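You operate a simulated robot arm through the tools that you are given. There is no shell and no other tool.

The job below is to be done with a simulated two-armed robot. You get a single attempt, and the scene is never put back.

## Task
Spin the load as the white spin ticket says.
Fine: set speed and timer, START once, wait till it stands, switch off. The lid stays latched.

Only the result counts: the job must be done as asked and must still hold three seconds after the hand-in. Knocking over, shifting, dropping, spilling or breaking anything else fails it. A push-on lid holds only when it is set on centred and level and pressed home; a screw cap is set on level and turned clockwise until tight.

## Robot
Two 7-joint arms with two-finger parallel grippers on one trunk that stands fixed in place. Base frame: the origin is at the foot of the trunk, x ahead of it, y to its left, z up; the work surface is at about z = 0.82. Lengths are in m, angles in degrees, forces in N, time in s.
The left shoulder is at [0.05, 0.161, 1.198], the right one opposite. With the tool pointing down near the work surface each hand reaches from about 0.1 to 0.66 m from the base axis, measured 20 degrees to its own side. Payload 3.43 kg a hand.
The TCP of each hand is the grasp point between the finger pads, 0.03 m short of the fingertips. In the tool frame z runs along the fingers and y along their closing line. Largest opening 0.094 m; finger width 0.028, thickness 0.01; the body of the gripper, 0.05 by 0.096 m, starts 0.055 m behind the TCP.
Orientation is told as [roll, pitch, yaw] about the base's x, y, z axes, in that order, counted from this pose: with the fingers straight down and closing along the base's y, the tool's x points along the base's -x, its y along +y and its z along -z.

## Interface
- The arms move only by the tool jog_arm. It takes "left_deltas", "right_deltas" or both (then of equal length, played together; a hand with none holds still); each is a list of rows, each a list of 7 numbers: the opening, from 0 (shut) to 1 (fully open), then the shift along the tool's x, y, z in units of 250 mm (1.0 is 250 mm), then the turn, a rotation vector about the tool's x, y, z in units of 120 degrees (1.0 is 120 degrees). In form: [[claw, dx, dy, dz, rx, ry, rz], ...]. A call has 1 to 20 rows; each row is the pose to reach, as a shift and turn from the pose commanded when the call began, along the tool's axes at that moment. A call with a number of a shift or a turn outside -1 to 1 is refused whole. A row lasts 0.2 s, in which the tool goes at most 0.05 m and 8.6 degrees; a call with a longer step from one row to the next is refused whole, and so is a gripper value outside its range. A pose out of reach is approached as far as the arm can. The call stops where the force on the tool passes 90 N (or 10 N more than at its start, if that is more) or the arm is blocked; 0.2 s more then pass. Each finger travels about 0.045 m/s and halts on what it meets, pressing with about 36 N; the grip force reading is that of the motor and also rises with nothing between the fingers. The clock runs only during rows and for 0.2 s after the last one: add rows that repeat a pose to give the fingers time. It gives the time, the measured TCP pose, the force on the tool (base axes), the opening and the grip force at its end, in the units of the frame above (readings bear some noise), with the torque about the TCP (base axes, N m) and any sound that the robot's microphone picked up.
- Cameras (640 x 400 px; columns grow to the right, rows downward): "scene" is now at [0.1276, -0.0228, 1.3487]; the picture's right is [-0.29, -0.96, 0.00], its down [-0.39, 0.12, -0.91] and it looks along [0.87, -0.26, -0.41] (base axes); focal length 214 px, centre (320, 200). "left" rides on the left gripper at [0.076, -0.014, -0.102] in its tool frame; the picture's right is [0.18, 0.98, 0.00], its down [-0.75, 0.14, -0.64] and it looks along [-0.63, 0.12, 0.77] (tool axes); focal length 243 px, centre (320, 200). "right" rides on the right gripper at [0.076, 0.014, -0.102] in its tool frame; the picture's right is [-0.18, 0.98, 0.00], its down [-0.75, -0.14, -0.64] and it looks along [-0.63, -0.12, 0.77] (tool axes); focal length 243 px, centre (320, 200). There is no depth. A picture from a camera that has moved, and an enlarged one, comes with that camera's place and axes in the base frame and with its lens. The place of the scene camera against the robot may be out by one fixed shift of up to 0.018 m in any direction.
- snapshot(camera): a new picture of that camera. The clock stands still meanwhile.
- move_column(by): slides the trunk up (or, below 0, down) by that many m; the arms and the scene camera ride with it, the base frame stays. It gives what a move gives, with no picture.
- turn_head(pan, tilt): turns the head with the scene camera to pan (to the left, within 80 degrees either way) and tilt (down, from -29 to 69), counted from straight ahead of the robot. It gives what a move gives.
- zoom(camera, box): a new picture of the part [left, top, right, bottom] of that camera's present view, enlarged. The clock stands still meanwhile.
- hand_in(): hands the job in; it is judged then, once.

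Places have to be worked out from the pictures, the camera data and where the tool is seen. Open the grippers and draw the arms clear of the work before you hand the job in, unless the task says otherwise.

The tools are called after ">>>" as name(argument=value, ...) on one line, values as JSON. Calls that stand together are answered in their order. jog_arm: Moves the arms, as the interface text tells. Its arguments: {"type":"object","properties":{"left_deltas":{"type":"array","items":{"type":"array","items":{"type":"number"}}},"right_deltas":{"type":"array","items":{"type":"array","items":{"type":"number"}}}},"required":[]} The other tools are called the same way: move_column (by) moves the trunk up or down; turn_head (pan, tilt) turns the head that bears the scene camera; snapshot (camera) takes a picture; zoom (camera, box) takes an enlarged picture of a part of a camera's view; hand_in () hands the job in.

At the start:

```text
clock: 0.0
left_tcp_pos: [0.3452, -0.021, 1.3142]
left_orientation: [0.0, 0.0, -0.1]
left_contact_force: [-0.3, -0.6, 0.1]
left_moment: [0.01, -0.02, 0.02]
left_finger_gap: 0.0939
left_gripper_force: 0.1
right_tcp_pos: [0.2557, -0.3191, 1.3718]
right_orientation: [0.1, 0.0, 0.0]
right_contact_force: [0.4, -0.3, -0.1]
right_moment: [0.01, 0.02, -0.02]
right_finger_gap: 0.094
right_gripper_force: 0.1
trunk travel left (down, up): [-0.225, 0.042]
head pan, tilt (commanded): [-16.9, 24.4]
```

scene: 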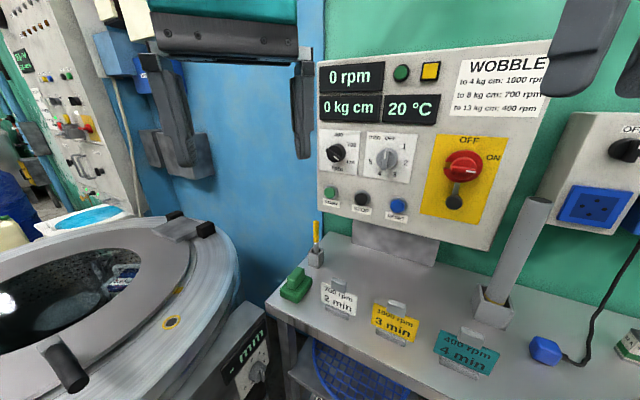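
right: 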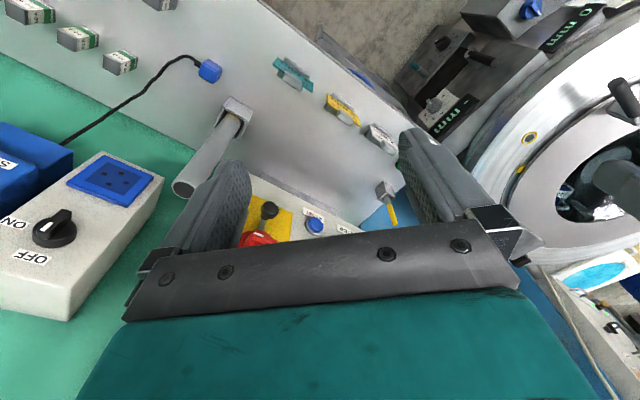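
left: 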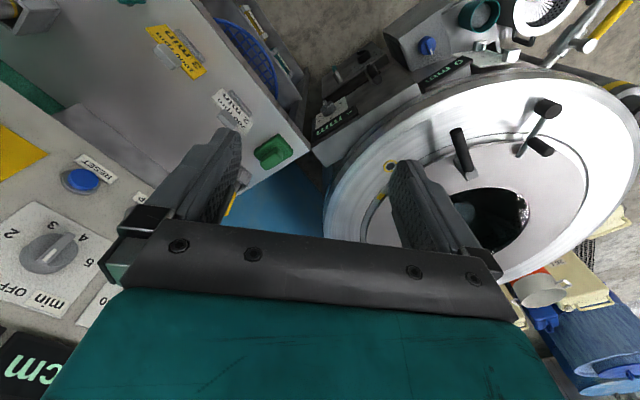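

I start by looking closely at the control panel and the tickets, to read them before moving anything.

>>> zoom(camera="scene", box=[310, 50, 550, 200])

>>> zoom(camera="scene", box=[270, 180, 530, 390])

>>> zoom(camera="scene", box=[0, 180, 300, 400])

```text
2.67 times, centred on (430, 125) of scene
camera zoom: at [0.1276, -0.0228, 1.3487], right [-0.29, -0.96, 0.0], down [-0.39, 0.12, -0.91], along [0.87, -0.26, -0.41], focal length 572 px, centre (27, 400)
```

zoom: 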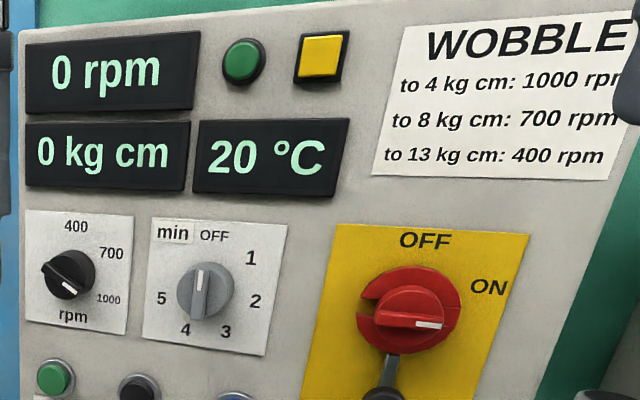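

```text
1.90 times, centred on (400, 285) of scene
camera zoom: at [0.1276, -0.0228, 1.3487], right [-0.29, -0.96, 0.0], down [-0.39, 0.12, -0.91], along [0.87, -0.26, -0.41], focal length 408 px, centre (168, 38)
```

zoom: 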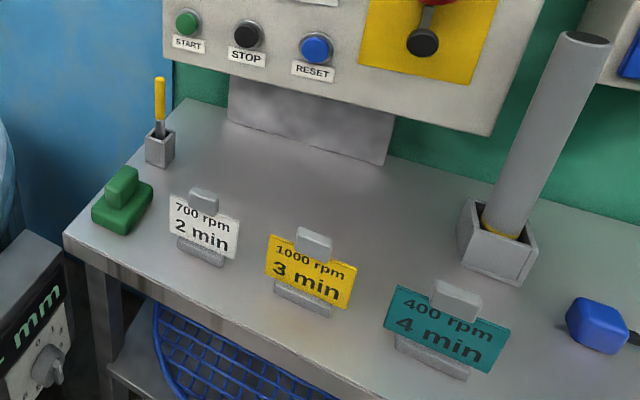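

```text
1.82 times, centred on (150, 290) of scene
camera zoom: at [0.1276, -0.0228, 1.3487], right [-0.29, -0.96, 0.0], down [-0.39, 0.12, -0.91], along [0.87, -0.26, -0.41], focal length 390 px, centre (629, 36)
```

zoom: 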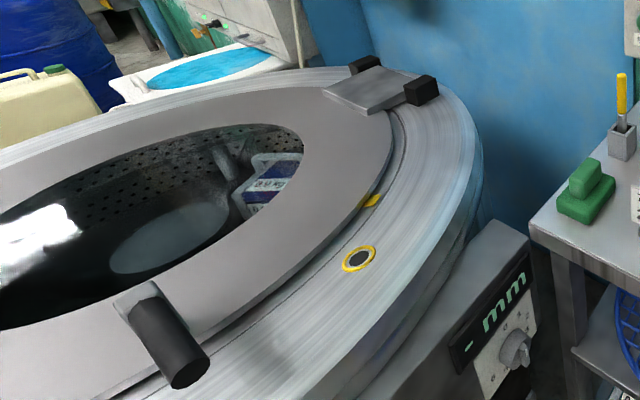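

The white ticket seems to say 700 rpm, 2 min; the timer pointer is near OFF and the speed pointer seems to be somewhere near 1000. I turn the head to see the panel straight and the rest of the scene.

>>> turn_head(pan=-30, tilt=15)

>>> snapshot(camera="scene")

>>> turn_head(pan=20, tilt=40)

>>> snapshot(camera="scene")

>>> turn_head(pan=-60, tilt=35)

>>> snapshot(camera="scene")

>>> turn_head(pan=-17, tilt=50)

>>> snapshot(camera="scene")

```text
clock: 0.8
left_tcp_pos: [0.3459, -0.0214, 1.3155]
left_orientation: [0.1, 0.0, 0.0]
left_contact_force: [0.2, -0.1, -1.3]
left_moment: [0.01, 0.0, -0.01]
left_finger_gap: 0.0939
left_gripper_force: 0.1
right_tcp_pos: [0.2559, -0.3192, 1.3723]
right_orientation: [0.0, -0.1, 0.0]
right_contact_force: [-0.3, 0.3, 0.1]
right_moment: [-0.02, -0.02, 0.0]
right_finger_gap: 0.0942
right_gripper_force: 0.0
trunk travel left (down, up): [-0.225, 0.042]
head pan, tilt (commanded): [-30.0, 15.0]
```

```text
taken
camera scene: at [0.1203, -0.0426, 1.3638], right [-0.5, -0.87, 0.0], down [-0.22, 0.13, -0.97], along [0.84, -0.48, -0.26], focal length 214 px, centre (320, 200)
```

scene: 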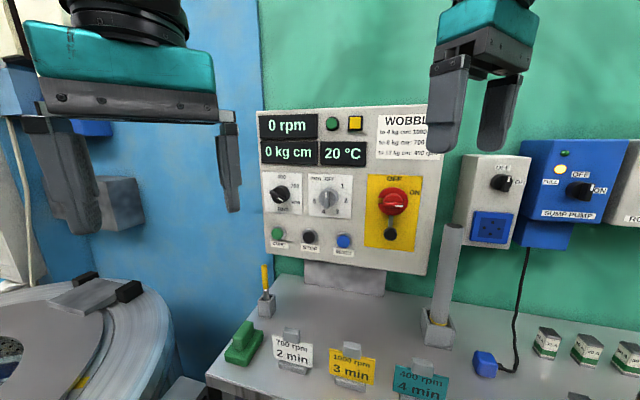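

```text
clock: 1.9
left_tcp_pos: [0.346, -0.0205, 1.3152]
left_orientation: [-0.1, 0.0, -0.1]
left_contact_force: [0.3, -0.7, 0.2]
left_moment: [-0.03, -0.04, 0.0]
left_finger_gap: 0.0939
left_gripper_force: 0.0
right_tcp_pos: [0.2556, -0.3203, 1.3708]
right_orientation: [-0.1, -0.1, 0.0]
right_contact_force: [0.2, -0.3, 0.4]
right_moment: [0.02, -0.02, 0.02]
right_finger_gap: 0.094
right_gripper_force: 0.0
trunk travel left (down, up): [-0.225, 0.042]
head pan, tilt (commanded): [20.0, 40.0]
```

```text
taken
camera scene: at [0.1192, 0.033, 1.3244], right [0.34, -0.94, 0.0], down [-0.6, -0.22, -0.77], along [0.72, 0.26, -0.64], focal length 214 px, centre (320, 200)
```

scene: 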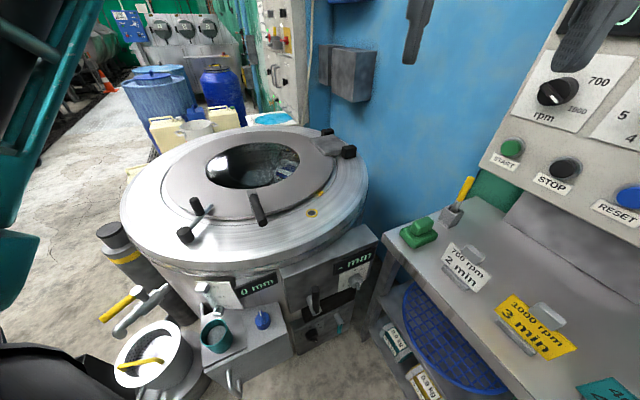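

```text
clock: 3.5
left_tcp_pos: [0.3461, -0.0207, 1.3142]
left_orientation: [0.0, 0.0, 0.0]
left_contact_force: [0.3, -0.2, 0.1]
left_moment: [0.01, 0.01, 0.01]
left_finger_gap: 0.0939
left_gripper_force: 0.1
right_tcp_pos: [0.2576, -0.3209, 1.3721]
right_orientation: [0.0, 0.0, 0.0]
right_contact_force: [0.0, 0.2, 1.2]
right_moment: [-0.01, -0.02, 0.03]
right_finger_gap: 0.094
right_gripper_force: 0.1
trunk travel left (down, up): [-0.225, 0.042]
head pan, tilt (commanded): [-60.0, 35.0]
```

```text
taken
camera scene: at [0.0834, -0.0722, 1.3319], right [-0.87, -0.5, 0.0], down [-0.29, 0.5, -0.82], along [0.41, -0.71, -0.57], focal length 214 px, centre (320, 200)
```

scene: 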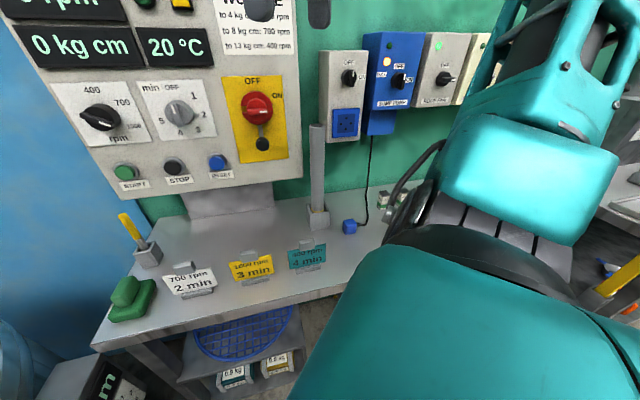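

```text
clock: 4.6
left_tcp_pos: [0.345, -0.0209, 1.3139]
left_orientation: [0.0, -0.1, 0.1]
left_contact_force: [16.0, 6.6, -14.6]
left_moment: [-0.8, 0.78, -0.51]
left_finger_gap: 0.0938
left_gripper_force: 0.0
right_tcp_pos: [0.2546, -0.3201, 1.3717]
right_orientation: [0.0, 0.1, 0.0]
right_contact_force: [-0.6, -1.0, -1.0]
right_moment: [-0.03, 0.03, 0.01]
right_finger_gap: 0.0939
right_gripper_force: 0.0
trunk travel left (down, up): [-0.225, 0.042]
head pan, tilt (commanded): [-17.0, 50.0]
```

```text
taken
camera scene: at [0.1152, -0.0221, 1.3156], right [-0.32, -0.95, 0.0], down [-0.68, 0.23, -0.69], along [0.66, -0.22, -0.72], focal length 214 px, centre (320, 200)
```

scene: 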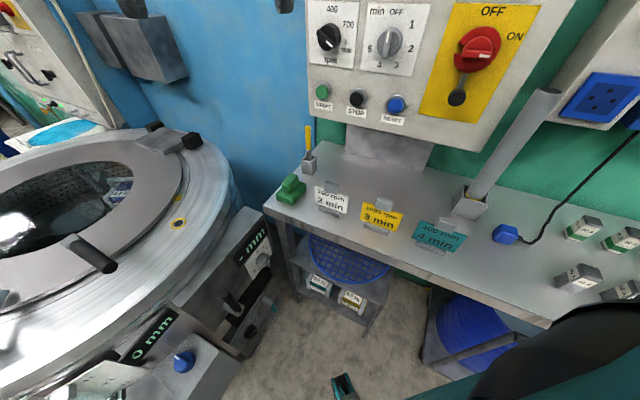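

The left-hand reading showed a force when the head was tilted far down, so I bring the head back up and face the panel squarely (its normal looks to be at about pan -43).

>>> turn_head(pan=-42, tilt=20)

>>> snapshot(camera="scene")

>>> zoom(camera="scene", box=[220, 90, 380, 190])

>>> zoom(camera="scene", box=[200, 170, 400, 295])

```text
clock: 5.5
left_tcp_pos: [0.3466, -0.0205, 1.3142]
left_orientation: [0.0, 0.0, 0.1]
left_contact_force: [0.5, -0.3, 0.4]
left_moment: [0.01, 0.01, 0.02]
left_finger_gap: 0.094
left_gripper_force: 0.0
right_tcp_pos: [0.2562, -0.3204, 1.3714]
right_orientation: [-0.1, 0.1, 0.0]
right_contact_force: [0.0, -1.0, 0.5]
right_moment: [0.0, 0.03, 0.0]
right_finger_gap: 0.094
right_gripper_force: 0.1
trunk travel left (down, up): [-0.225, 0.042]
head pan, tilt (commanded): [-42.0, 20.0]
```

```text
taken
camera scene: at [0.1086, -0.0583, 1.3556], right [-0.67, -0.74, 0.0], down [-0.25, 0.23, -0.94], along [0.7, -0.63, -0.34], focal length 214 px, centre (320, 200)
```

scene: 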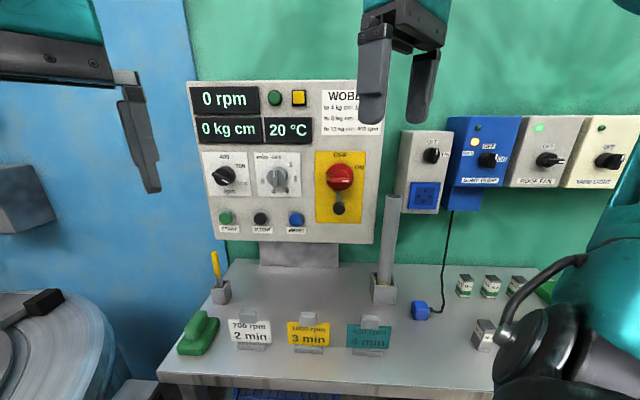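

```text
4.00 times, centred on (300, 140) of scene
camera zoom: at [0.1086, -0.0583, 1.3556], right [-0.67, -0.74, 0.0], down [-0.25, 0.23, -0.94], along [0.7, -0.63, -0.34], focal length 858 px, centre (400, 440)
```

zoom: 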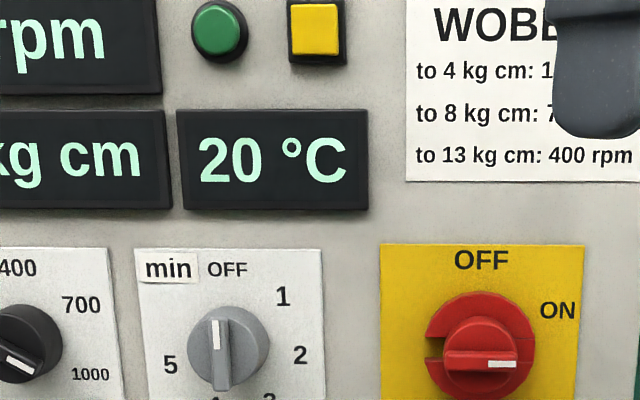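

```text
3.20 times, centred on (300, 232) of scene
camera zoom: at [0.1086, -0.0583, 1.3556], right [-0.67, -0.74, 0.0], down [-0.25, 0.23, -0.94], along [0.7, -0.63, -0.34], focal length 686 px, centre (384, 96)
```

zoom: 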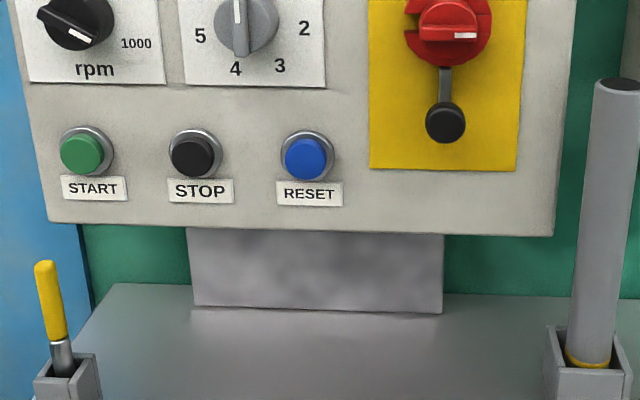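

The panel is vertical and faces roughly the direction (-0.73, 0.68, 0); the timer knob triangulates to about (0.59, -0.34, 1.22) and RESET to about (0.56, -0.37, 1.10). I first move the left arm 0.2 m to the left so it is clear of the right arm's path.

>>> jog_arm(left_deltas=[[1, 0, 0.1, 0, 0, 0, 0], [1, 0, 0.2, 0, 0, 0, 0], [1, 0, 0.3, 0, 0, 0, 0], [1, 0, 0.4, 0, 0, 0, 0], [1, 0, 0.5, 0, 0, 0, 0], [1, 0, 0.6, 0, 0, 0, 0], [1, 0, 0.7, 0, 0, 0, 0], [1, 0, 0.8, 0, 0, 0, 0]])

```text
clock: 7.3
left_tcp_pos: [0.3462, 0.1822, 1.3166]
left_orientation: [0.0, 0.0, 0.0]
left_contact_force: [-0.7, 0.8, -0.2]
left_moment: [-0.02, 0.01, 0.03]
left_finger_gap: 0.0944
left_gripper_force: 0.0
right_tcp_pos: [0.255, -0.3191, 1.3728]
right_orientation: [0.0, 0.0, 0.0]
right_contact_force: [-0.3, -0.4, 0.0]
right_moment: [-0.01, -0.03, 0.01]
right_finger_gap: 0.0941
right_gripper_force: 0.0
trunk travel left (down, up): [-0.225, 0.042]
head pan, tilt (commanded): [-42.0, 20.0]
```

The left hand is now at y = 0.18. Next I swing the right hand level, pointing at the panel, with the TCP about 0.12 m in front of the timer knob.

>>> jog_arm(right_deltas=[[1, -0.1, 0.02, 0.05, 0.023, -0.059, 0.023], [1, -0.2, 0.04, 0.1, 0.047, -0.118, 0.047], [1, -0.3, 0.06, 0.15, 0.07, -0.178, 0.07], [1, -0.4, 0.08, 0.2, 0.093, -0.237, 0.093], [1, -0.5, 0.1, 0.25, 0.117, -0.296, 0.117], [1, -0.58, 0.13, 0.3, 0.14, -0.355, 0.14], [1, -0.66, 0.15, 0.35, 0.163, -0.415, 0.163], [1, -0.74, 0.17, 0.4, 0.187, -0.474, 0.187], [1, -0.81, 0.19, 0.45, 0.21, -0.533, 0.21], [1, -0.87, 0.21, 0.5, 0.233, -0.592, 0.233], [1, -0.93, 0.23, 0.55, 0.257, -0.652, 0.257], [1, -0.984, 0.244, 0.608, 0.28, -0.711, 0.28]])

>>> snapshot(camera="scene")

>>> snapshot(camera="right")

```text
clock: 9.9
left_tcp_pos: [0.3468, 0.1804, 1.3148]
left_orientation: [0.0, 0.0, -0.1]
left_contact_force: [-0.7, -0.2, 0.2]
left_moment: [0.01, 0.01, 0.02]
left_finger_gap: 0.0939
left_gripper_force: 0.2
right_tcp_pos: [0.5042, -0.2585, 1.2206]
right_orientation: [104.5, -89.9, -147.6]
right_contact_force: [1.2, -0.3, 0.2]
right_moment: [-0.01, 0.02, 0.02]
right_finger_gap: 0.0941
right_gripper_force: 0.1
trunk travel left (down, up): [-0.225, 0.042]
head pan, tilt (commanded): [-42.0, 20.0]
```

```text
taken
camera scene: at [0.1092, -0.0586, 1.3556], right [-0.67, -0.74, 0.0], down [-0.26, 0.23, -0.94], along [0.7, -0.63, -0.34], focal length 214 px, centre (320, 200)
```

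scene: 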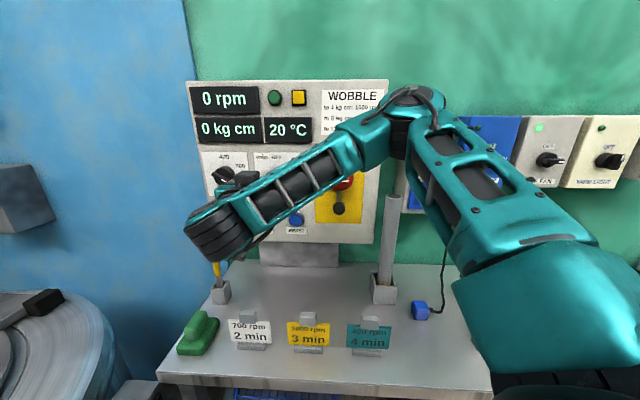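

```text
taken
camera right: at [0.4387, -0.1788, 1.1437], right [0.67, 0.72, 0.19], down [-0.57, 0.33, 0.75], along [0.48, -0.61, 0.63], focal length 243 px, centre (320, 200)
```

right: 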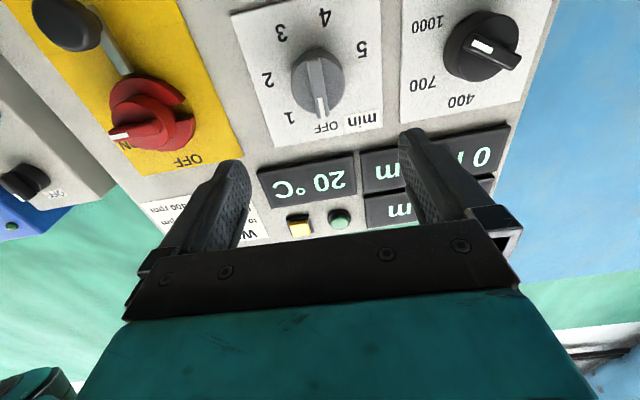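

The right hand is level and facing the panel, with the image upside down as expected. Using only the two hand-camera views, the timer knob comes out at about (0.607, -0.354, 1.206); I zoom in to read the exact geometry of the knobs.

>>> zoom(camera="right", box=[220, 0, 540, 200])

>>> zoom(camera="right", box=[0, 0, 260, 180])

```text
2.00 times, centred on (380, 100) of right
camera zoom: at [0.4387, -0.1788, 1.1437], right [0.67, 0.72, 0.19], down [-0.57, 0.33, 0.75], along [0.48, -0.61, 0.63], focal length 485 px, centre (200, 400)
```

zoom: 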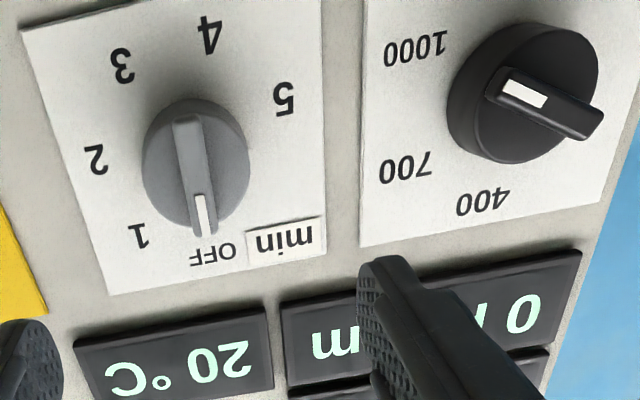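

```text
2.22 times, centred on (130, 90) of right
camera zoom: at [0.4387, -0.1788, 1.1437], right [0.67, 0.72, 0.19], down [-0.57, 0.33, 0.75], along [0.48, -0.61, 0.63], focal length 539 px, centre (742, 444)
```

zoom: 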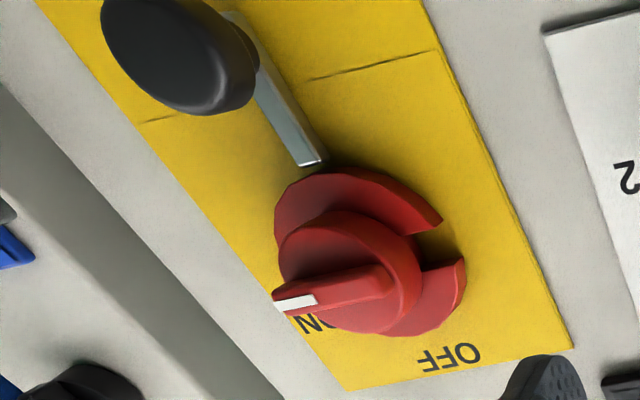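

The speed bar points at 1000, the timer at OFF, and the red switch at ON; the rod with the black ball under the red disc looks like the lid interlock bolt, which I must leave alone. I lower the hand 0.12 m for a second view, so I can triangulate the knobs and buttons with the hand camera alone.

>>> jog_arm(right_deltas=[[1, 0.08, 0, 0, 0, 0, 0], [1, 0.16, 0, 0, 0, 0, 0], [1, 0.24, 0, 0, 0, 0, 0], [1, 0.32, 0, 0, 0, 0, 0], [1, 0.4, 0, 0, 0, 0, 0], [1, 0.48, 0, 0, 0, 0, 0], [1, 0.48, 0, 0, 0, 0, 0]])

>>> snapshot(camera="right")

>>> snapshot(camera="scene")

```text
clock: 11.5
left_tcp_pos: [0.3465, 0.1791, 1.3166]
left_orientation: [0.1, 0.0, 0.0]
left_contact_force: [0.0, -0.3, 0.3]
left_moment: [0.0, 0.0, -0.03]
left_finger_gap: 0.094
left_gripper_force: 0.0
right_tcp_pos: [0.5002, -0.2811, 1.1158]
right_orientation: [-11.6, -89.8, -31.4]
right_contact_force: [-1.1, 0.2, -0.4]
right_moment: [-0.01, 0.0, -0.02]
right_finger_gap: 0.0944
right_gripper_force: 0.0
right hand out of reach, approached as far as the arm can: row 3, 4, 5, 6, 7
trunk travel left (down, up): [-0.225, 0.042]
head pan, tilt (commanded): [-42.0, 20.0]
```

```text
taken
camera right: at [0.4329, -0.2006, 1.0397], right [0.67, 0.72, 0.18], down [-0.56, 0.33, 0.76], along [0.48, -0.61, 0.63], focal length 243 px, centre (320, 200)
```

right: 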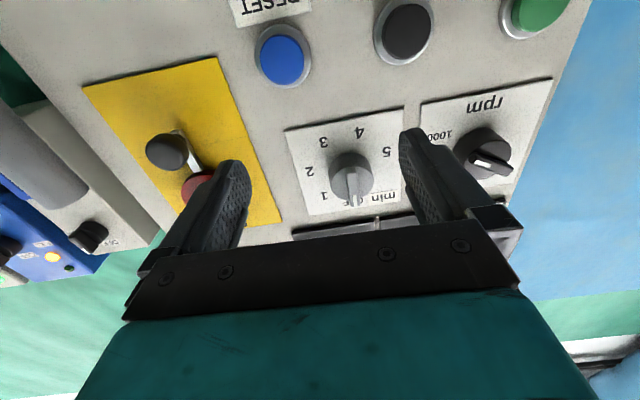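

```text
taken
camera scene: at [0.1084, -0.0584, 1.3557], right [-0.67, -0.74, 0.0], down [-0.25, 0.23, -0.94], along [0.7, -0.63, -0.34], focal length 214 px, centre (320, 200)
```

scene: 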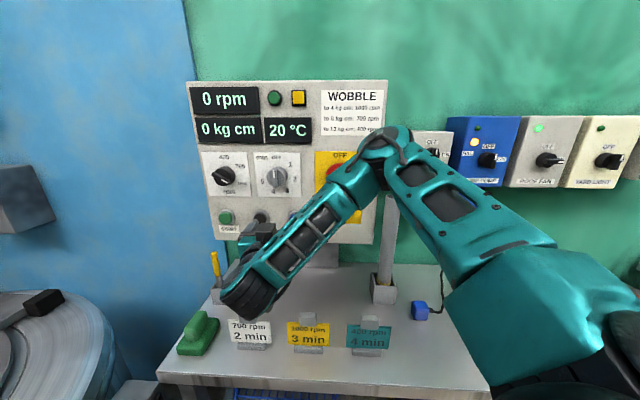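

With this orientation the right arm ran out of reach below about z = 1.18, but it gave a second view: timer front ≈ (0.604, -0.352, 1.202), speed knob ≈ (0.717, -0.253, 1.205), red switch ≈ (0.48, -0.468, 1.20). I raise the right hand again and slide it left, in front of the speed knob, still 0.14 m off the panel, to test reach there.

>>> jog_arm(right_deltas=[[1, -0.08, 0, 0, 0, 0, 0], [1, -0.16, 0, 0, 0, 0, 0], [1, -0.24, 0, 0, 0, 0, 0], [1, -0.32, 0, 0, 0, 0, 0], [1, -0.4, 0, 0, 0, 0, 0], [1, -0.4, 0.1, 0, 0, 0, 0], [1, -0.4, 0.2, 0, 0, 0, 0], [1, -0.4, 0.3, 0, 0, 0, 0], [1, -0.4, 0.4, 0, 0, 0, 0], [1, -0.4, 0.5, 0, 0, 0, 0], [1, -0.4, 0.6, 0, 0, 0, 0], [1, -0.4, 0.6, 0, 0, 0, 0]])

>>> snapshot(camera="right")

>>> snapshot(camera="scene")

```text
clock: 14.1
left_tcp_pos: [0.347, 0.1807, 1.3162]
left_orientation: [0.0, -0.1, 0.0]
left_contact_force: [0.1, 0.2, 0.1]
left_moment: [0.0, 0.0, 0.02]
left_finger_gap: 0.0939
left_gripper_force: 0.1
right_tcp_pos: [0.563, -0.2486, 1.2304]
right_orientation: [7.6, -90.0, -50.4]
right_contact_force: [-0.2, -0.6, 0.7]
right_moment: [0.0, -0.01, 0.02]
right_finger_gap: 0.094
right_gripper_force: 0.1
right hand out of reach, approached as far as the arm can: row 8, 9, 10, 11, 12
trunk travel left (down, up): [-0.225, 0.042]
head pan, tilt (commanded): [-42.0, 20.0]
```

```text
taken
camera right: at [0.4961, -0.17, 1.1537], right [0.67, 0.72, 0.18], down [-0.57, 0.33, 0.75], along [0.48, -0.61, 0.63], focal length 243 px, centre (320, 200)
```

right: 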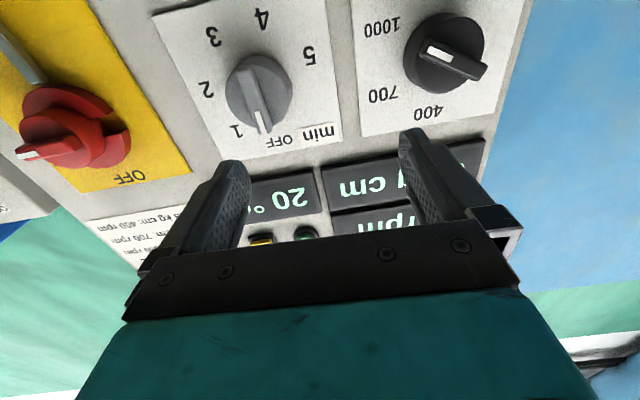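

```text
taken
camera scene: at [0.1085, -0.0583, 1.3557], right [-0.67, -0.74, 0.0], down [-0.25, 0.23, -0.94], along [0.7, -0.63, -0.34], focal length 214 px, centre (320, 200)
```

scene: 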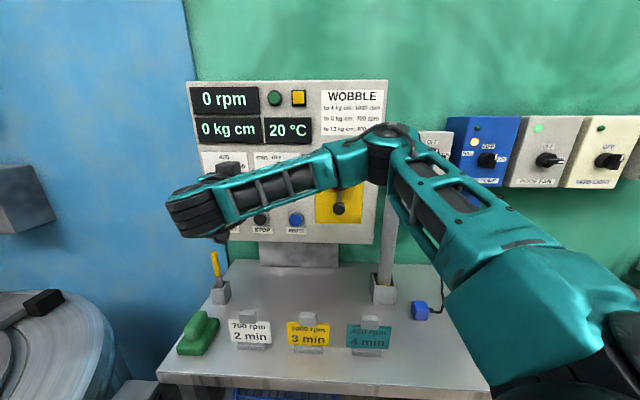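

The right arm is in an awkward elbow-out branch and can't reach the speed knob; the left shoulder lies almost exactly on the panel's normal line, so I'll use the left arm. I take the right hand back the way it came: first sideways, then swung down to its starting pose.

>>> jog_arm(right_deltas=[[1, 0, -0.1, 0, 0, 0, 0], [1, 0, -0.2, 0, 0, 0, 0], [1, 0, -0.3, 0, 0, 0, 0], [1, 0, -0.4, 0, 0, 0, 0], [1, 0, -0.5, 0, 0, 0, 0], [1, 0, -0.6, 0, 0, 0, 0], [1, -0.08, -0.6, 0, 0, 0, 0], [1, -0.08, -0.6, 0, 0, 0, 0]])

```text
clock: 15.9
left_tcp_pos: [0.3462, 0.178, 1.3159]
left_orientation: [0.0, 0.0, 0.1]
left_contact_force: [-0.4, 0.0, -0.2]
left_moment: [-0.02, -0.01, 0.0]
left_finger_gap: 0.0938
left_gripper_force: 0.1
right_tcp_pos: [0.4551, -0.3543, 1.2511]
right_orientation: [-5.4, -89.9, -37.5]
right_contact_force: [0.5, -0.4, -1.3]
right_moment: [0.0, 0.0, -0.01]
right_finger_gap: 0.094
right_gripper_force: 0.1
trunk travel left (down, up): [-0.225, 0.042]
head pan, tilt (commanded): [-42.0, 20.0]
```

The command is clamped to where the arm actually got, so I now start from (0.455, -0.354, 1.251). I swing the hand back down to vertical while pulling it away to about (0.20, -0.38, 1.37).

>>> jog_arm(right_deltas=[[1, -0.04, -0.06, -0.07, -0.023, 0.059, -0.023], [1, -0.08, -0.12, -0.14, -0.047, 0.118, -0.047], [1, -0.12, -0.19, -0.2, -0.07, 0.178, -0.07], [1, -0.16, -0.25, -0.26, -0.093, 0.237, -0.093], [1, -0.2, -0.32, -0.32, -0.117, 0.296, -0.117], [1, -0.24, -0.38, -0.37, -0.14, 0.355, -0.14], [1, -0.28, -0.45, -0.42, -0.163, 0.415, -0.163], [1, -0.32, -0.51, -0.47, -0.187, 0.474, -0.187], [1, -0.36, -0.58, -0.52, -0.21, 0.533, -0.21], [1, -0.4, -0.64, -0.57, -0.233, 0.592, -0.233], [1, -0.44, -0.71, -0.62, -0.257, 0.652, -0.257], [1, -0.484, -0.772, -0.675, -0.28, 0.711, -0.28]])

>>> snapshot(camera="scene")

```text
clock: 18.5
left_tcp_pos: [0.3472, 0.1809, 1.3157]
left_orientation: [-0.1, -0.1, 0.1]
left_contact_force: [0.0, 0.2, -0.7]
left_moment: [0.0, -0.01, 0.03]
left_finger_gap: 0.0941
left_gripper_force: 0.0
right_tcp_pos: [0.2042, -0.3762, 1.373]
right_orientation: [0.0, 0.1, 0.1]
right_contact_force: [0.6, -0.5, -0.9]
right_moment: [-0.03, -0.02, -0.01]
right_finger_gap: 0.094
right_gripper_force: 0.1
trunk travel left (down, up): [-0.225, 0.042]
head pan, tilt (commanded): [-42.0, 20.0]
```

```text
taken
camera scene: at [0.1084, -0.0574, 1.3558], right [-0.67, -0.74, 0.0], down [-0.25, 0.23, -0.94], along [0.7, -0.63, -0.34], focal length 214 px, centre (320, 200)
```

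scene: 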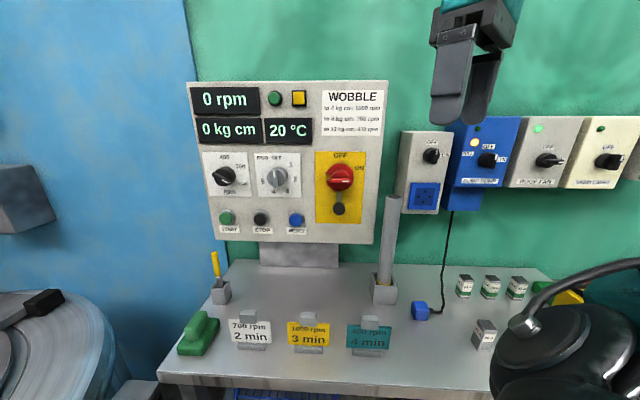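

The right arm is clear now. I swing the left hand level and aim it at the panel, first to about (0.42, -0.02, 1.22), well clear of the head and the drum.

>>> jog_arm(left_deltas=[[1, -0.024, -0.066, 0.032, 0.023, -0.059, 0.023], [1, -0.048, -0.133, 0.064, 0.047, -0.118, 0.047], [1, -0.073, -0.2, 0.096, 0.07, -0.178, 0.07], [1, -0.097, -0.266, 0.128, 0.093, -0.237, 0.093], [1, -0.12, -0.333, 0.16, 0.117, -0.296, 0.117], [1, -0.146, -0.4, 0.192, 0.14, -0.355, 0.14], [1, -0.17, -0.466, 0.224, 0.163, -0.415, 0.163], [1, -0.194, -0.533, 0.256, 0.187, -0.474, 0.187], [1, -0.219, -0.6, 0.288, 0.21, -0.533, 0.21], [1, -0.243, -0.666, 0.32, 0.233, -0.592, 0.233], [1, -0.267, -0.733, 0.352, 0.257, -0.652, 0.257], [1, -0.292, -0.8, 0.384, 0.28, -0.711, 0.28]])

>>> snapshot(camera="scene")

>>> snapshot(camera="left")

```text
clock: 21.1
left_tcp_pos: [0.421, -0.0227, 1.2177]
left_orientation: [147.4, -89.9, 169.6]
left_contact_force: [0.5, 0.6, 0.4]
left_moment: [0.0, -0.01, -0.01]
left_finger_gap: 0.094
left_gripper_force: 0.0
right_tcp_pos: [0.2032, -0.3765, 1.3706]
right_orientation: [0.1, 0.0, 0.0]
right_contact_force: [0.8, -0.3, -0.5]
right_moment: [-0.03, 0.0, -0.03]
right_finger_gap: 0.0941
right_gripper_force: 0.0
trunk travel left (down, up): [-0.225, 0.042]
head pan, tilt (commanded): [-42.0, 20.0]
```

```text
taken
camera scene: at [0.1087, -0.0584, 1.3558], right [-0.67, -0.74, 0.0], down [-0.25, 0.23, -0.94], along [0.7, -0.63, -0.34], focal length 214 px, centre (320, 200)
```

scene: 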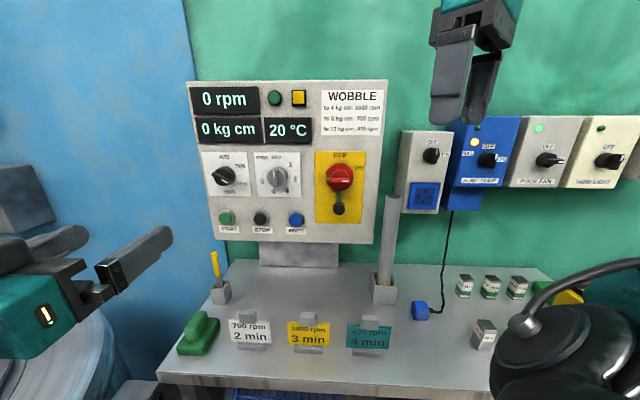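

```text
taken
camera left: at [0.3356, 0.0387, 1.1408], right [0.67, 0.72, -0.18], down [-0.37, 0.54, 0.75], along [0.64, -0.44, 0.63], focal length 243 px, centre (320, 200)
```

left: 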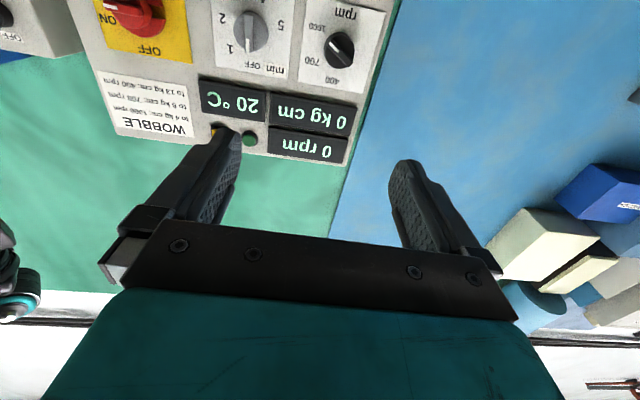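

The left arm takes this pose easily, with the drum well to the side. I advance along the panel normal to a stand-off of about 0.15 m in front of the speed knob and look again.

>>> jog_arm(left_deltas=[[1, 0.01, 0.01, 0.1, 0, 0, 0], [1, 0.02, 0.02, 0.2, 0, 0, 0], [1, 0.02, 0.03, 0.3, 0, 0, 0], [1, 0.03, 0.04, 0.4, 0, 0, 0], [1, 0.03, 0.05, 0.5, 0, 0, 0], [1, 0.04, 0.06, 0.6, 0, 0, 0], [1, 0.05, 0.07, 0.7, 0, 0, 0], [1, 0.05, 0.08, 0.788, 0, 0, 0], [1, 0.05, 0.08, 0.788, 0, 0, 0]])

>>> snapshot(camera="scene")

>>> snapshot(camera="left")

```text
clock: 23.1
left_tcp_pos: [0.5779, -0.1397, 1.2061]
left_orientation: [-44.5, -90.1, 1.5]
left_contact_force: [0.1, -0.2, 0.4]
left_moment: [-0.03, 0.01, 0.01]
left_finger_gap: 0.0941
left_gripper_force: 0.0
right_tcp_pos: [0.2025, -0.377, 1.3698]
right_orientation: [0.0, 0.0, 0.0]
right_contact_force: [0.7, 0.9, 0.0]
right_moment: [-0.01, 0.01, 0.02]
right_finger_gap: 0.094
right_gripper_force: 0.1
trunk travel left (down, up): [-0.225, 0.042]
head pan, tilt (commanded): [-42.0, 20.0]
```

```text
taken
camera scene: at [0.1085, -0.0582, 1.3558], right [-0.67, -0.74, 0.0], down [-0.25, 0.23, -0.94], along [0.7, -0.63, -0.34], focal length 214 px, centre (320, 200)
```

scene: 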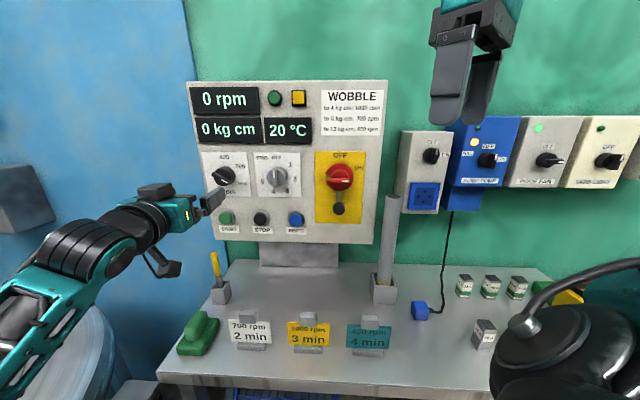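

```text
taken
camera left: at [0.4931, -0.079, 1.1296], right [0.67, 0.72, -0.18], down [-0.37, 0.54, 0.75], along [0.64, -0.44, 0.63], focal length 243 px, centre (320, 200)
```

left: 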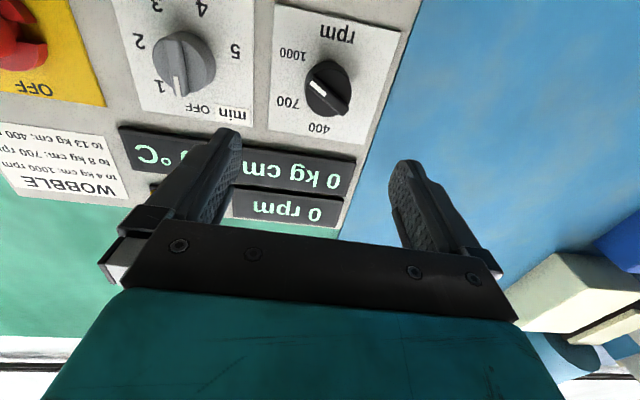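

The left arm reaches this comfortably. Speed knob triangulates to n ≈ 0.67–0.69 along the normal, h ≈ 0.300 along the panel, z ≈ 1.197; timer to n ≈ 0.682, h ≈ 0.157, z ≈ 1.203. I zoom in on the speed knob to judge its bar and angle.

>>> zoom(camera="left", box=[250, 0, 430, 140])

>>> zoom(camera="scene", box=[180, 130, 320, 240])

```text
2.86 times, centred on (340, 70) of left
camera zoom: at [0.4931, -0.079, 1.1296], right [0.67, 0.72, -0.18], down [-0.37, 0.54, 0.75], along [0.64, -0.44, 0.63], focal length 693 px, centre (263, 571)
```

zoom: 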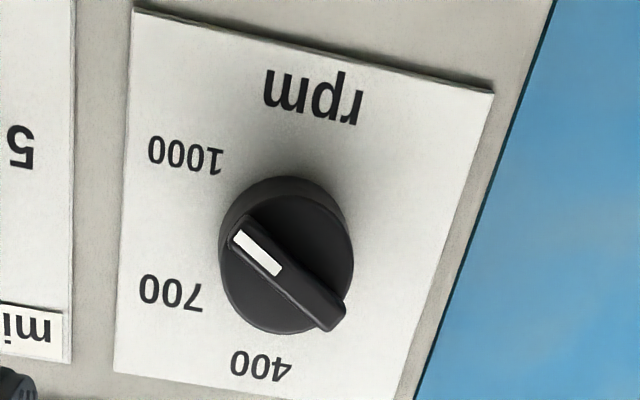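

```text
3.64 times, centred on (250, 185) of scene
camera zoom: at [0.1085, -0.0582, 1.3558], right [-0.67, -0.74, 0.0], down [-0.25, 0.23, -0.94], along [0.7, -0.63, -0.34], focal length 780 px, centre (574, 254)
```

zoom: 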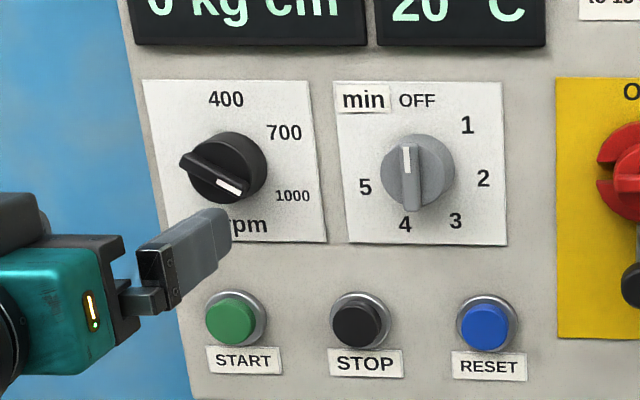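

The labels work out to 400 at 0°, 700 at 60°, 1000 at 120° from the top, and the bar points at 1000, so the knob needs a 60° counter-clockwise turn. While still clear of the panel I centre on the knob axis (h = 0.300, z = 1.203), half-close the claw and test whether the wrist can roll the full -120°.

>>> jog_arm(left_deltas=[[0.9, 0.005, 0.01, 0, 0, 0, -0.067], [0.8, 0.01, 0.02, 0, 0, 0, -0.133], [0.7, 0.014, 0.032, 0, 0, 0, -0.2], [0.6, 0.014, 0.032, 0, 0, 0, -0.267], [0.5, 0.014, 0.032, 0, 0, 0, -0.333], [0.5, 0.014, 0.032, 0, 0, 0, -0.4], [0.5, 0.014, 0.032, 0, 0, 0, -0.467], [0.5, 0.014, 0.032, 0, 0, 0, -0.533], [0.5, 0.014, 0.032, 0, 0, 0, -0.6], [0.5, 0.014, 0.032, 0, 0, 0, -0.667], [0.5, 0.014, 0.032, 0, 0, 0, -0.733], [0.5, 0.014, 0.032, 0, 0, 0, -0.8], [0.5, 0.014, 0.032, 0, 0, 0, -0.867], [0.5, 0.014, 0.032, 0, 0, 0, -0.933], [0.5, 0.014, 0.032, 0, 0, 0, -1.0]])

>>> snapshot(camera="scene")

>>> snapshot(camera="left")

```text
clock: 26.3
left_tcp_pos: [0.5863, -0.1273, 1.1999]
left_orientation: [-89.5, 29.7, 48.2]
left_contact_force: [-0.6, 0.9, 0.3]
left_moment: [0.02, 0.02, 0.0]
left_finger_gap: 0.0468
left_gripper_force: 0.0
right_tcp_pos: [0.2025, -0.3771, 1.3715]
right_orientation: [0.1, 0.0, 0.0]
right_contact_force: [0.1, -0.9, 0.7]
right_moment: [0.0, -0.01, -0.04]
right_finger_gap: 0.0937
right_gripper_force: 0.0
trunk travel left (down, up): [-0.225, 0.042]
head pan, tilt (commanded): [-42.0, 20.0]
```

```text
taken
camera scene: at [0.1085, -0.0583, 1.3557], right [-0.67, -0.74, 0.0], down [-0.25, 0.23, -0.94], along [0.7, -0.63, -0.34], focal length 214 px, centre (320, 200)
```

scene: 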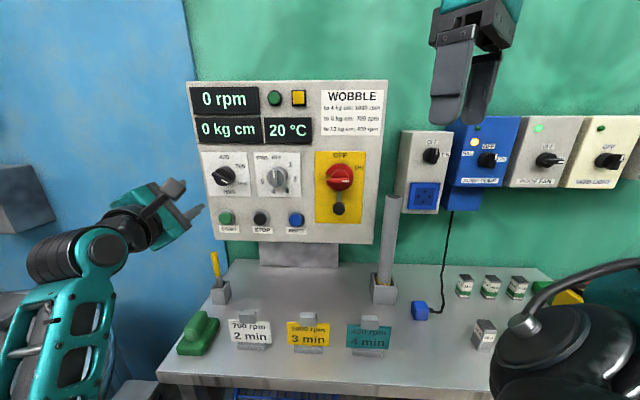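

```text
taken
camera left: at [0.4709, -0.1027, 1.2502], right [-0.44, -0.47, -0.76], down [-0.08, 0.87, -0.49], along [0.89, -0.15, -0.42], focal length 243 px, centre (320, 200)
```

left: 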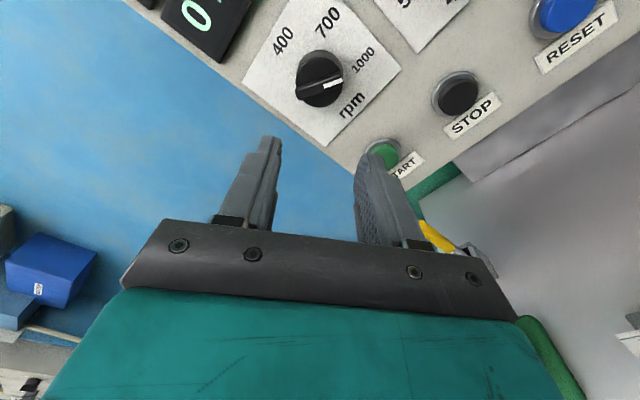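

The roll to -120° is reached, though the TCP reads a few millimetres off the command, so I let it settle for a moment before rolling back to -60°, where the fingers straddle the bar.

>>> jog_arm(left_deltas=[[0.5, 0, 0, 0, 0, 0, 0], [0.5, 0, 0, 0, 0, 0, 0]])

>>> jog_arm(left_deltas=[[0.5, 0, 0, 0, 0, 0, 0.063], [0.5, 0, 0, 0, 0, 0, 0.125], [0.5, 0, 0, 0, 0, 0, 0.188], [0.5, 0, 0, 0, 0, 0, 0.25], [0.5, 0, 0, 0, 0, 0, 0.313], [0.5, 0, 0, 0, 0, 0, 0.375], [0.5, 0, 0, 0, 0, 0, 0.438], [0.5, 0, 0, 0, 0, 0, 0.5], [0.5, 0, 0, 0, 0, 0, 0.5], [0.5, 0, 0, 0, 0, 0, 0.5]])

>>> snapshot(camera="left")

```text
clock: 26.9
left_tcp_pos: [0.587, -0.1284, 1.1999]
left_orientation: [-89.4, 29.4, 48.0]
left_contact_force: [0.3, -0.2, 0.2]
left_moment: [0.03, -0.02, 0.02]
left_finger_gap: 0.0469
left_gripper_force: 0.1
right_tcp_pos: [0.2033, -0.3762, 1.3708]
right_orientation: [0.1, 0.1, 0.0]
right_contact_force: [-0.1, -0.5, -0.2]
right_moment: [-0.02, 0.01, 0.03]
right_finger_gap: 0.0942
right_gripper_force: 0.1
trunk travel left (down, up): [-0.225, 0.042]
head pan, tilt (commanded): [-42.0, 20.0]
```

```text
clock: 29.1
left_tcp_pos: [0.5822, -0.1357, 1.203]
left_orientation: [-90.0, -30.0, 47.1]
left_contact_force: [0.0, -0.1, -0.1]
left_moment: [0.01, 0.03, -0.03]
left_finger_gap: 0.047
left_gripper_force: 0.1
right_tcp_pos: [0.2031, -0.3775, 1.3699]
right_orientation: [0.0, 0.0, 0.0]
right_contact_force: [0.1, -0.7, 0.0]
right_moment: [-0.02, -0.05, 0.01]
right_finger_gap: 0.094
right_gripper_force: 0.0
trunk travel left (down, up): [-0.225, 0.042]
head pan, tilt (commanded): [-42.0, 20.0]
```

```text
taken
camera left: at [0.4571, -0.1171, 1.1764], right [0.23, 0.24, -0.94], down [0.02, 0.97, 0.26], along [0.97, -0.08, 0.21], focal length 243 px, centre (320, 200)
```

left: 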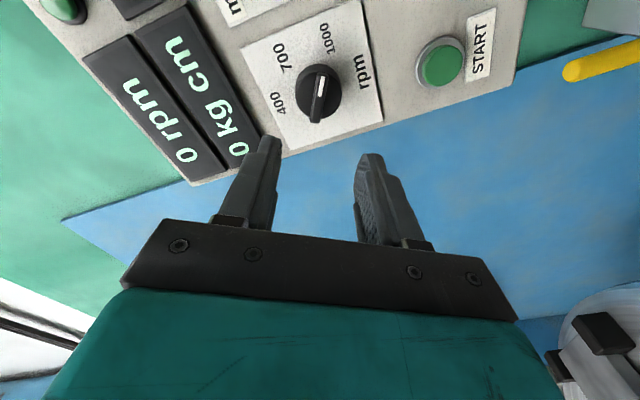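

At -60° the pose is exact (h = 0.298, z = 1.203), but at -120° the arm was 7 mm off, so the wrist is near a limit there. I check the other way round, rolling to +60° and +120°, still clear of the panel.

>>> jog_arm(left_deltas=[[0.5, 0, 0, 0, 0, 0, 0.067], [0.5, 0, 0, 0, 0, 0, 0.133], [0.5, 0, 0, 0, 0, 0, 0.2], [0.5, 0, 0, 0, 0, 0, 0.267], [0.5, 0, 0, 0, 0, 0, 0.333], [0.5, 0, 0, 0, 0, 0, 0.4], [0.5, 0, 0, 0, 0, 0, 0.467], [0.5, 0, 0, 0, 0, 0, 0.533], [0.5, 0, 0, 0, 0, 0, 0.6], [0.5, 0, 0, 0, 0, 0, 0.667], [0.5, 0, 0, 0, 0, 0, 0.733], [0.5, 0, 0, 0, 0, 0, 0.8], [0.5, 0, 0, 0, 0, 0, 0.867], [0.5, 0, 0, 0, 0, 0, 0.933], [0.5, 0, 0, 0, 0, 0, 1.0], [0.5, 0, 0, 0, 0, 0, 1.0]])

>>> jog_arm(left_deltas=[[0.5, 0, 0, 0, 0, 0, 0.063], [0.5, 0, 0, 0, 0, 0, 0.125], [0.5, 0, 0, 0, 0, 0, 0.188], [0.5, 0, 0, 0, 0, 0, 0.25], [0.5, 0, 0, 0, 0, 0, 0.313], [0.5, 0, 0, 0, 0, 0, 0.375], [0.5, 0, 0, 0, 0, 0, 0.438], [0.5, 0, 0, 0, 0, 0, 0.5], [0.5, 0, 0, 0, 0, 0, 0.5], [0.5, 0, 0, 0, 0, 0, 0.5]])

>>> snapshot(camera="left")

>>> snapshot(camera="scene")

```text
clock: 32.5
left_tcp_pos: [0.5832, -0.1347, 1.2026]
left_orientation: [89.9, -29.8, -132.8]
left_contact_force: [-0.2, -0.5, -0.1]
left_moment: [-0.01, 0.01, 0.02]
left_finger_gap: 0.047
left_gripper_force: 0.0
right_tcp_pos: [0.2026, -0.3764, 1.3704]
right_orientation: [0.0, -0.1, 0.0]
right_contact_force: [0.4, 0.3, 0.7]
right_moment: [0.01, -0.01, 0.01]
right_finger_gap: 0.0944
right_gripper_force: 0.0
trunk travel left (down, up): [-0.225, 0.042]
head pan, tilt (commanded): [-42.0, 20.0]
```

```text
clock: 34.7
left_tcp_pos: [0.5818, -0.1351, 1.2037]
left_orientation: [90.0, 30.0, -132.9]
left_contact_force: [0.5, 0.1, 0.0]
left_moment: [0.0, 0.0, 0.01]
left_finger_gap: 0.0471
left_gripper_force: 0.0
right_tcp_pos: [0.2031, -0.3774, 1.3713]
right_orientation: [0.0, 0.0, 0.0]
right_contact_force: [-0.4, -0.1, 0.0]
right_moment: [0.03, -0.03, 0.0]
right_finger_gap: 0.094
right_gripper_force: 0.1
trunk travel left (down, up): [-0.225, 0.042]
head pan, tilt (commanded): [-42.0, 20.0]
```

```text
taken
camera left: at [0.5565, -0.0109, 1.2291], right [-0.23, -0.24, 0.94], down [-0.96, -0.09, -0.25], along [0.15, -0.97, -0.21], focal length 243 px, centre (320, 200)
```

left: 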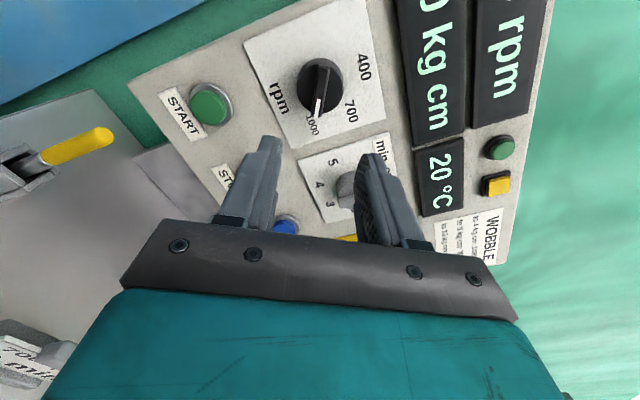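

```text
taken
camera scene: at [0.1085, -0.0583, 1.3557], right [-0.67, -0.74, 0.0], down [-0.25, 0.23, -0.94], along [0.7, -0.63, -0.34], focal length 214 px, centre (320, 200)
```

scene: 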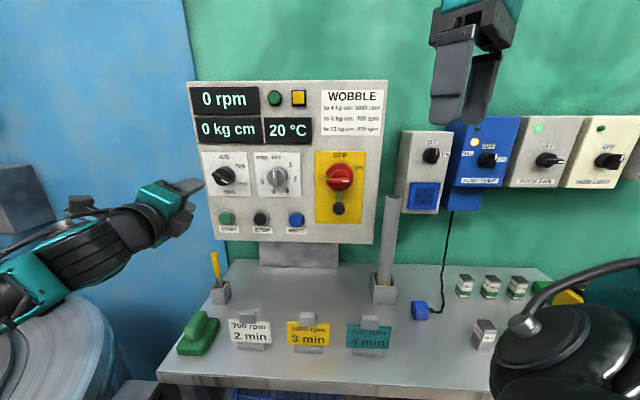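

Rolling positive is exact at both +60° and +120°, so I will grip at +120° and turn back to +60°. I zoom in from this new angle to fix the knob axis and bar position.

>>> zoom(camera="left", box=[220, 10, 420, 135])

```text
3.20 times, centred on (320, 72) of left
camera zoom: at [0.5565, -0.0109, 1.2291], right [-0.23, -0.24, 0.94], down [-0.96, -0.09, -0.25], along [0.15, -0.97, -0.21], focal length 776 px, centre (320, 608)
```

zoom: 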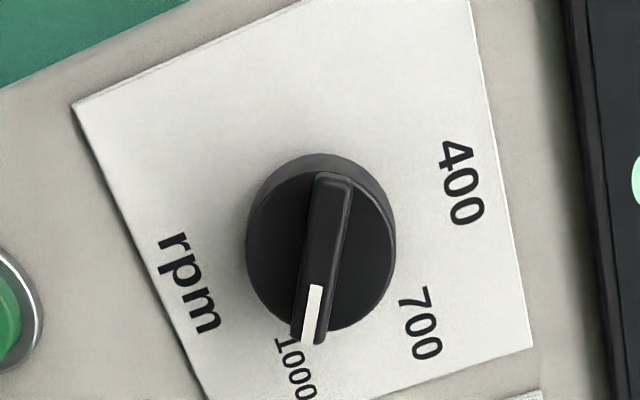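

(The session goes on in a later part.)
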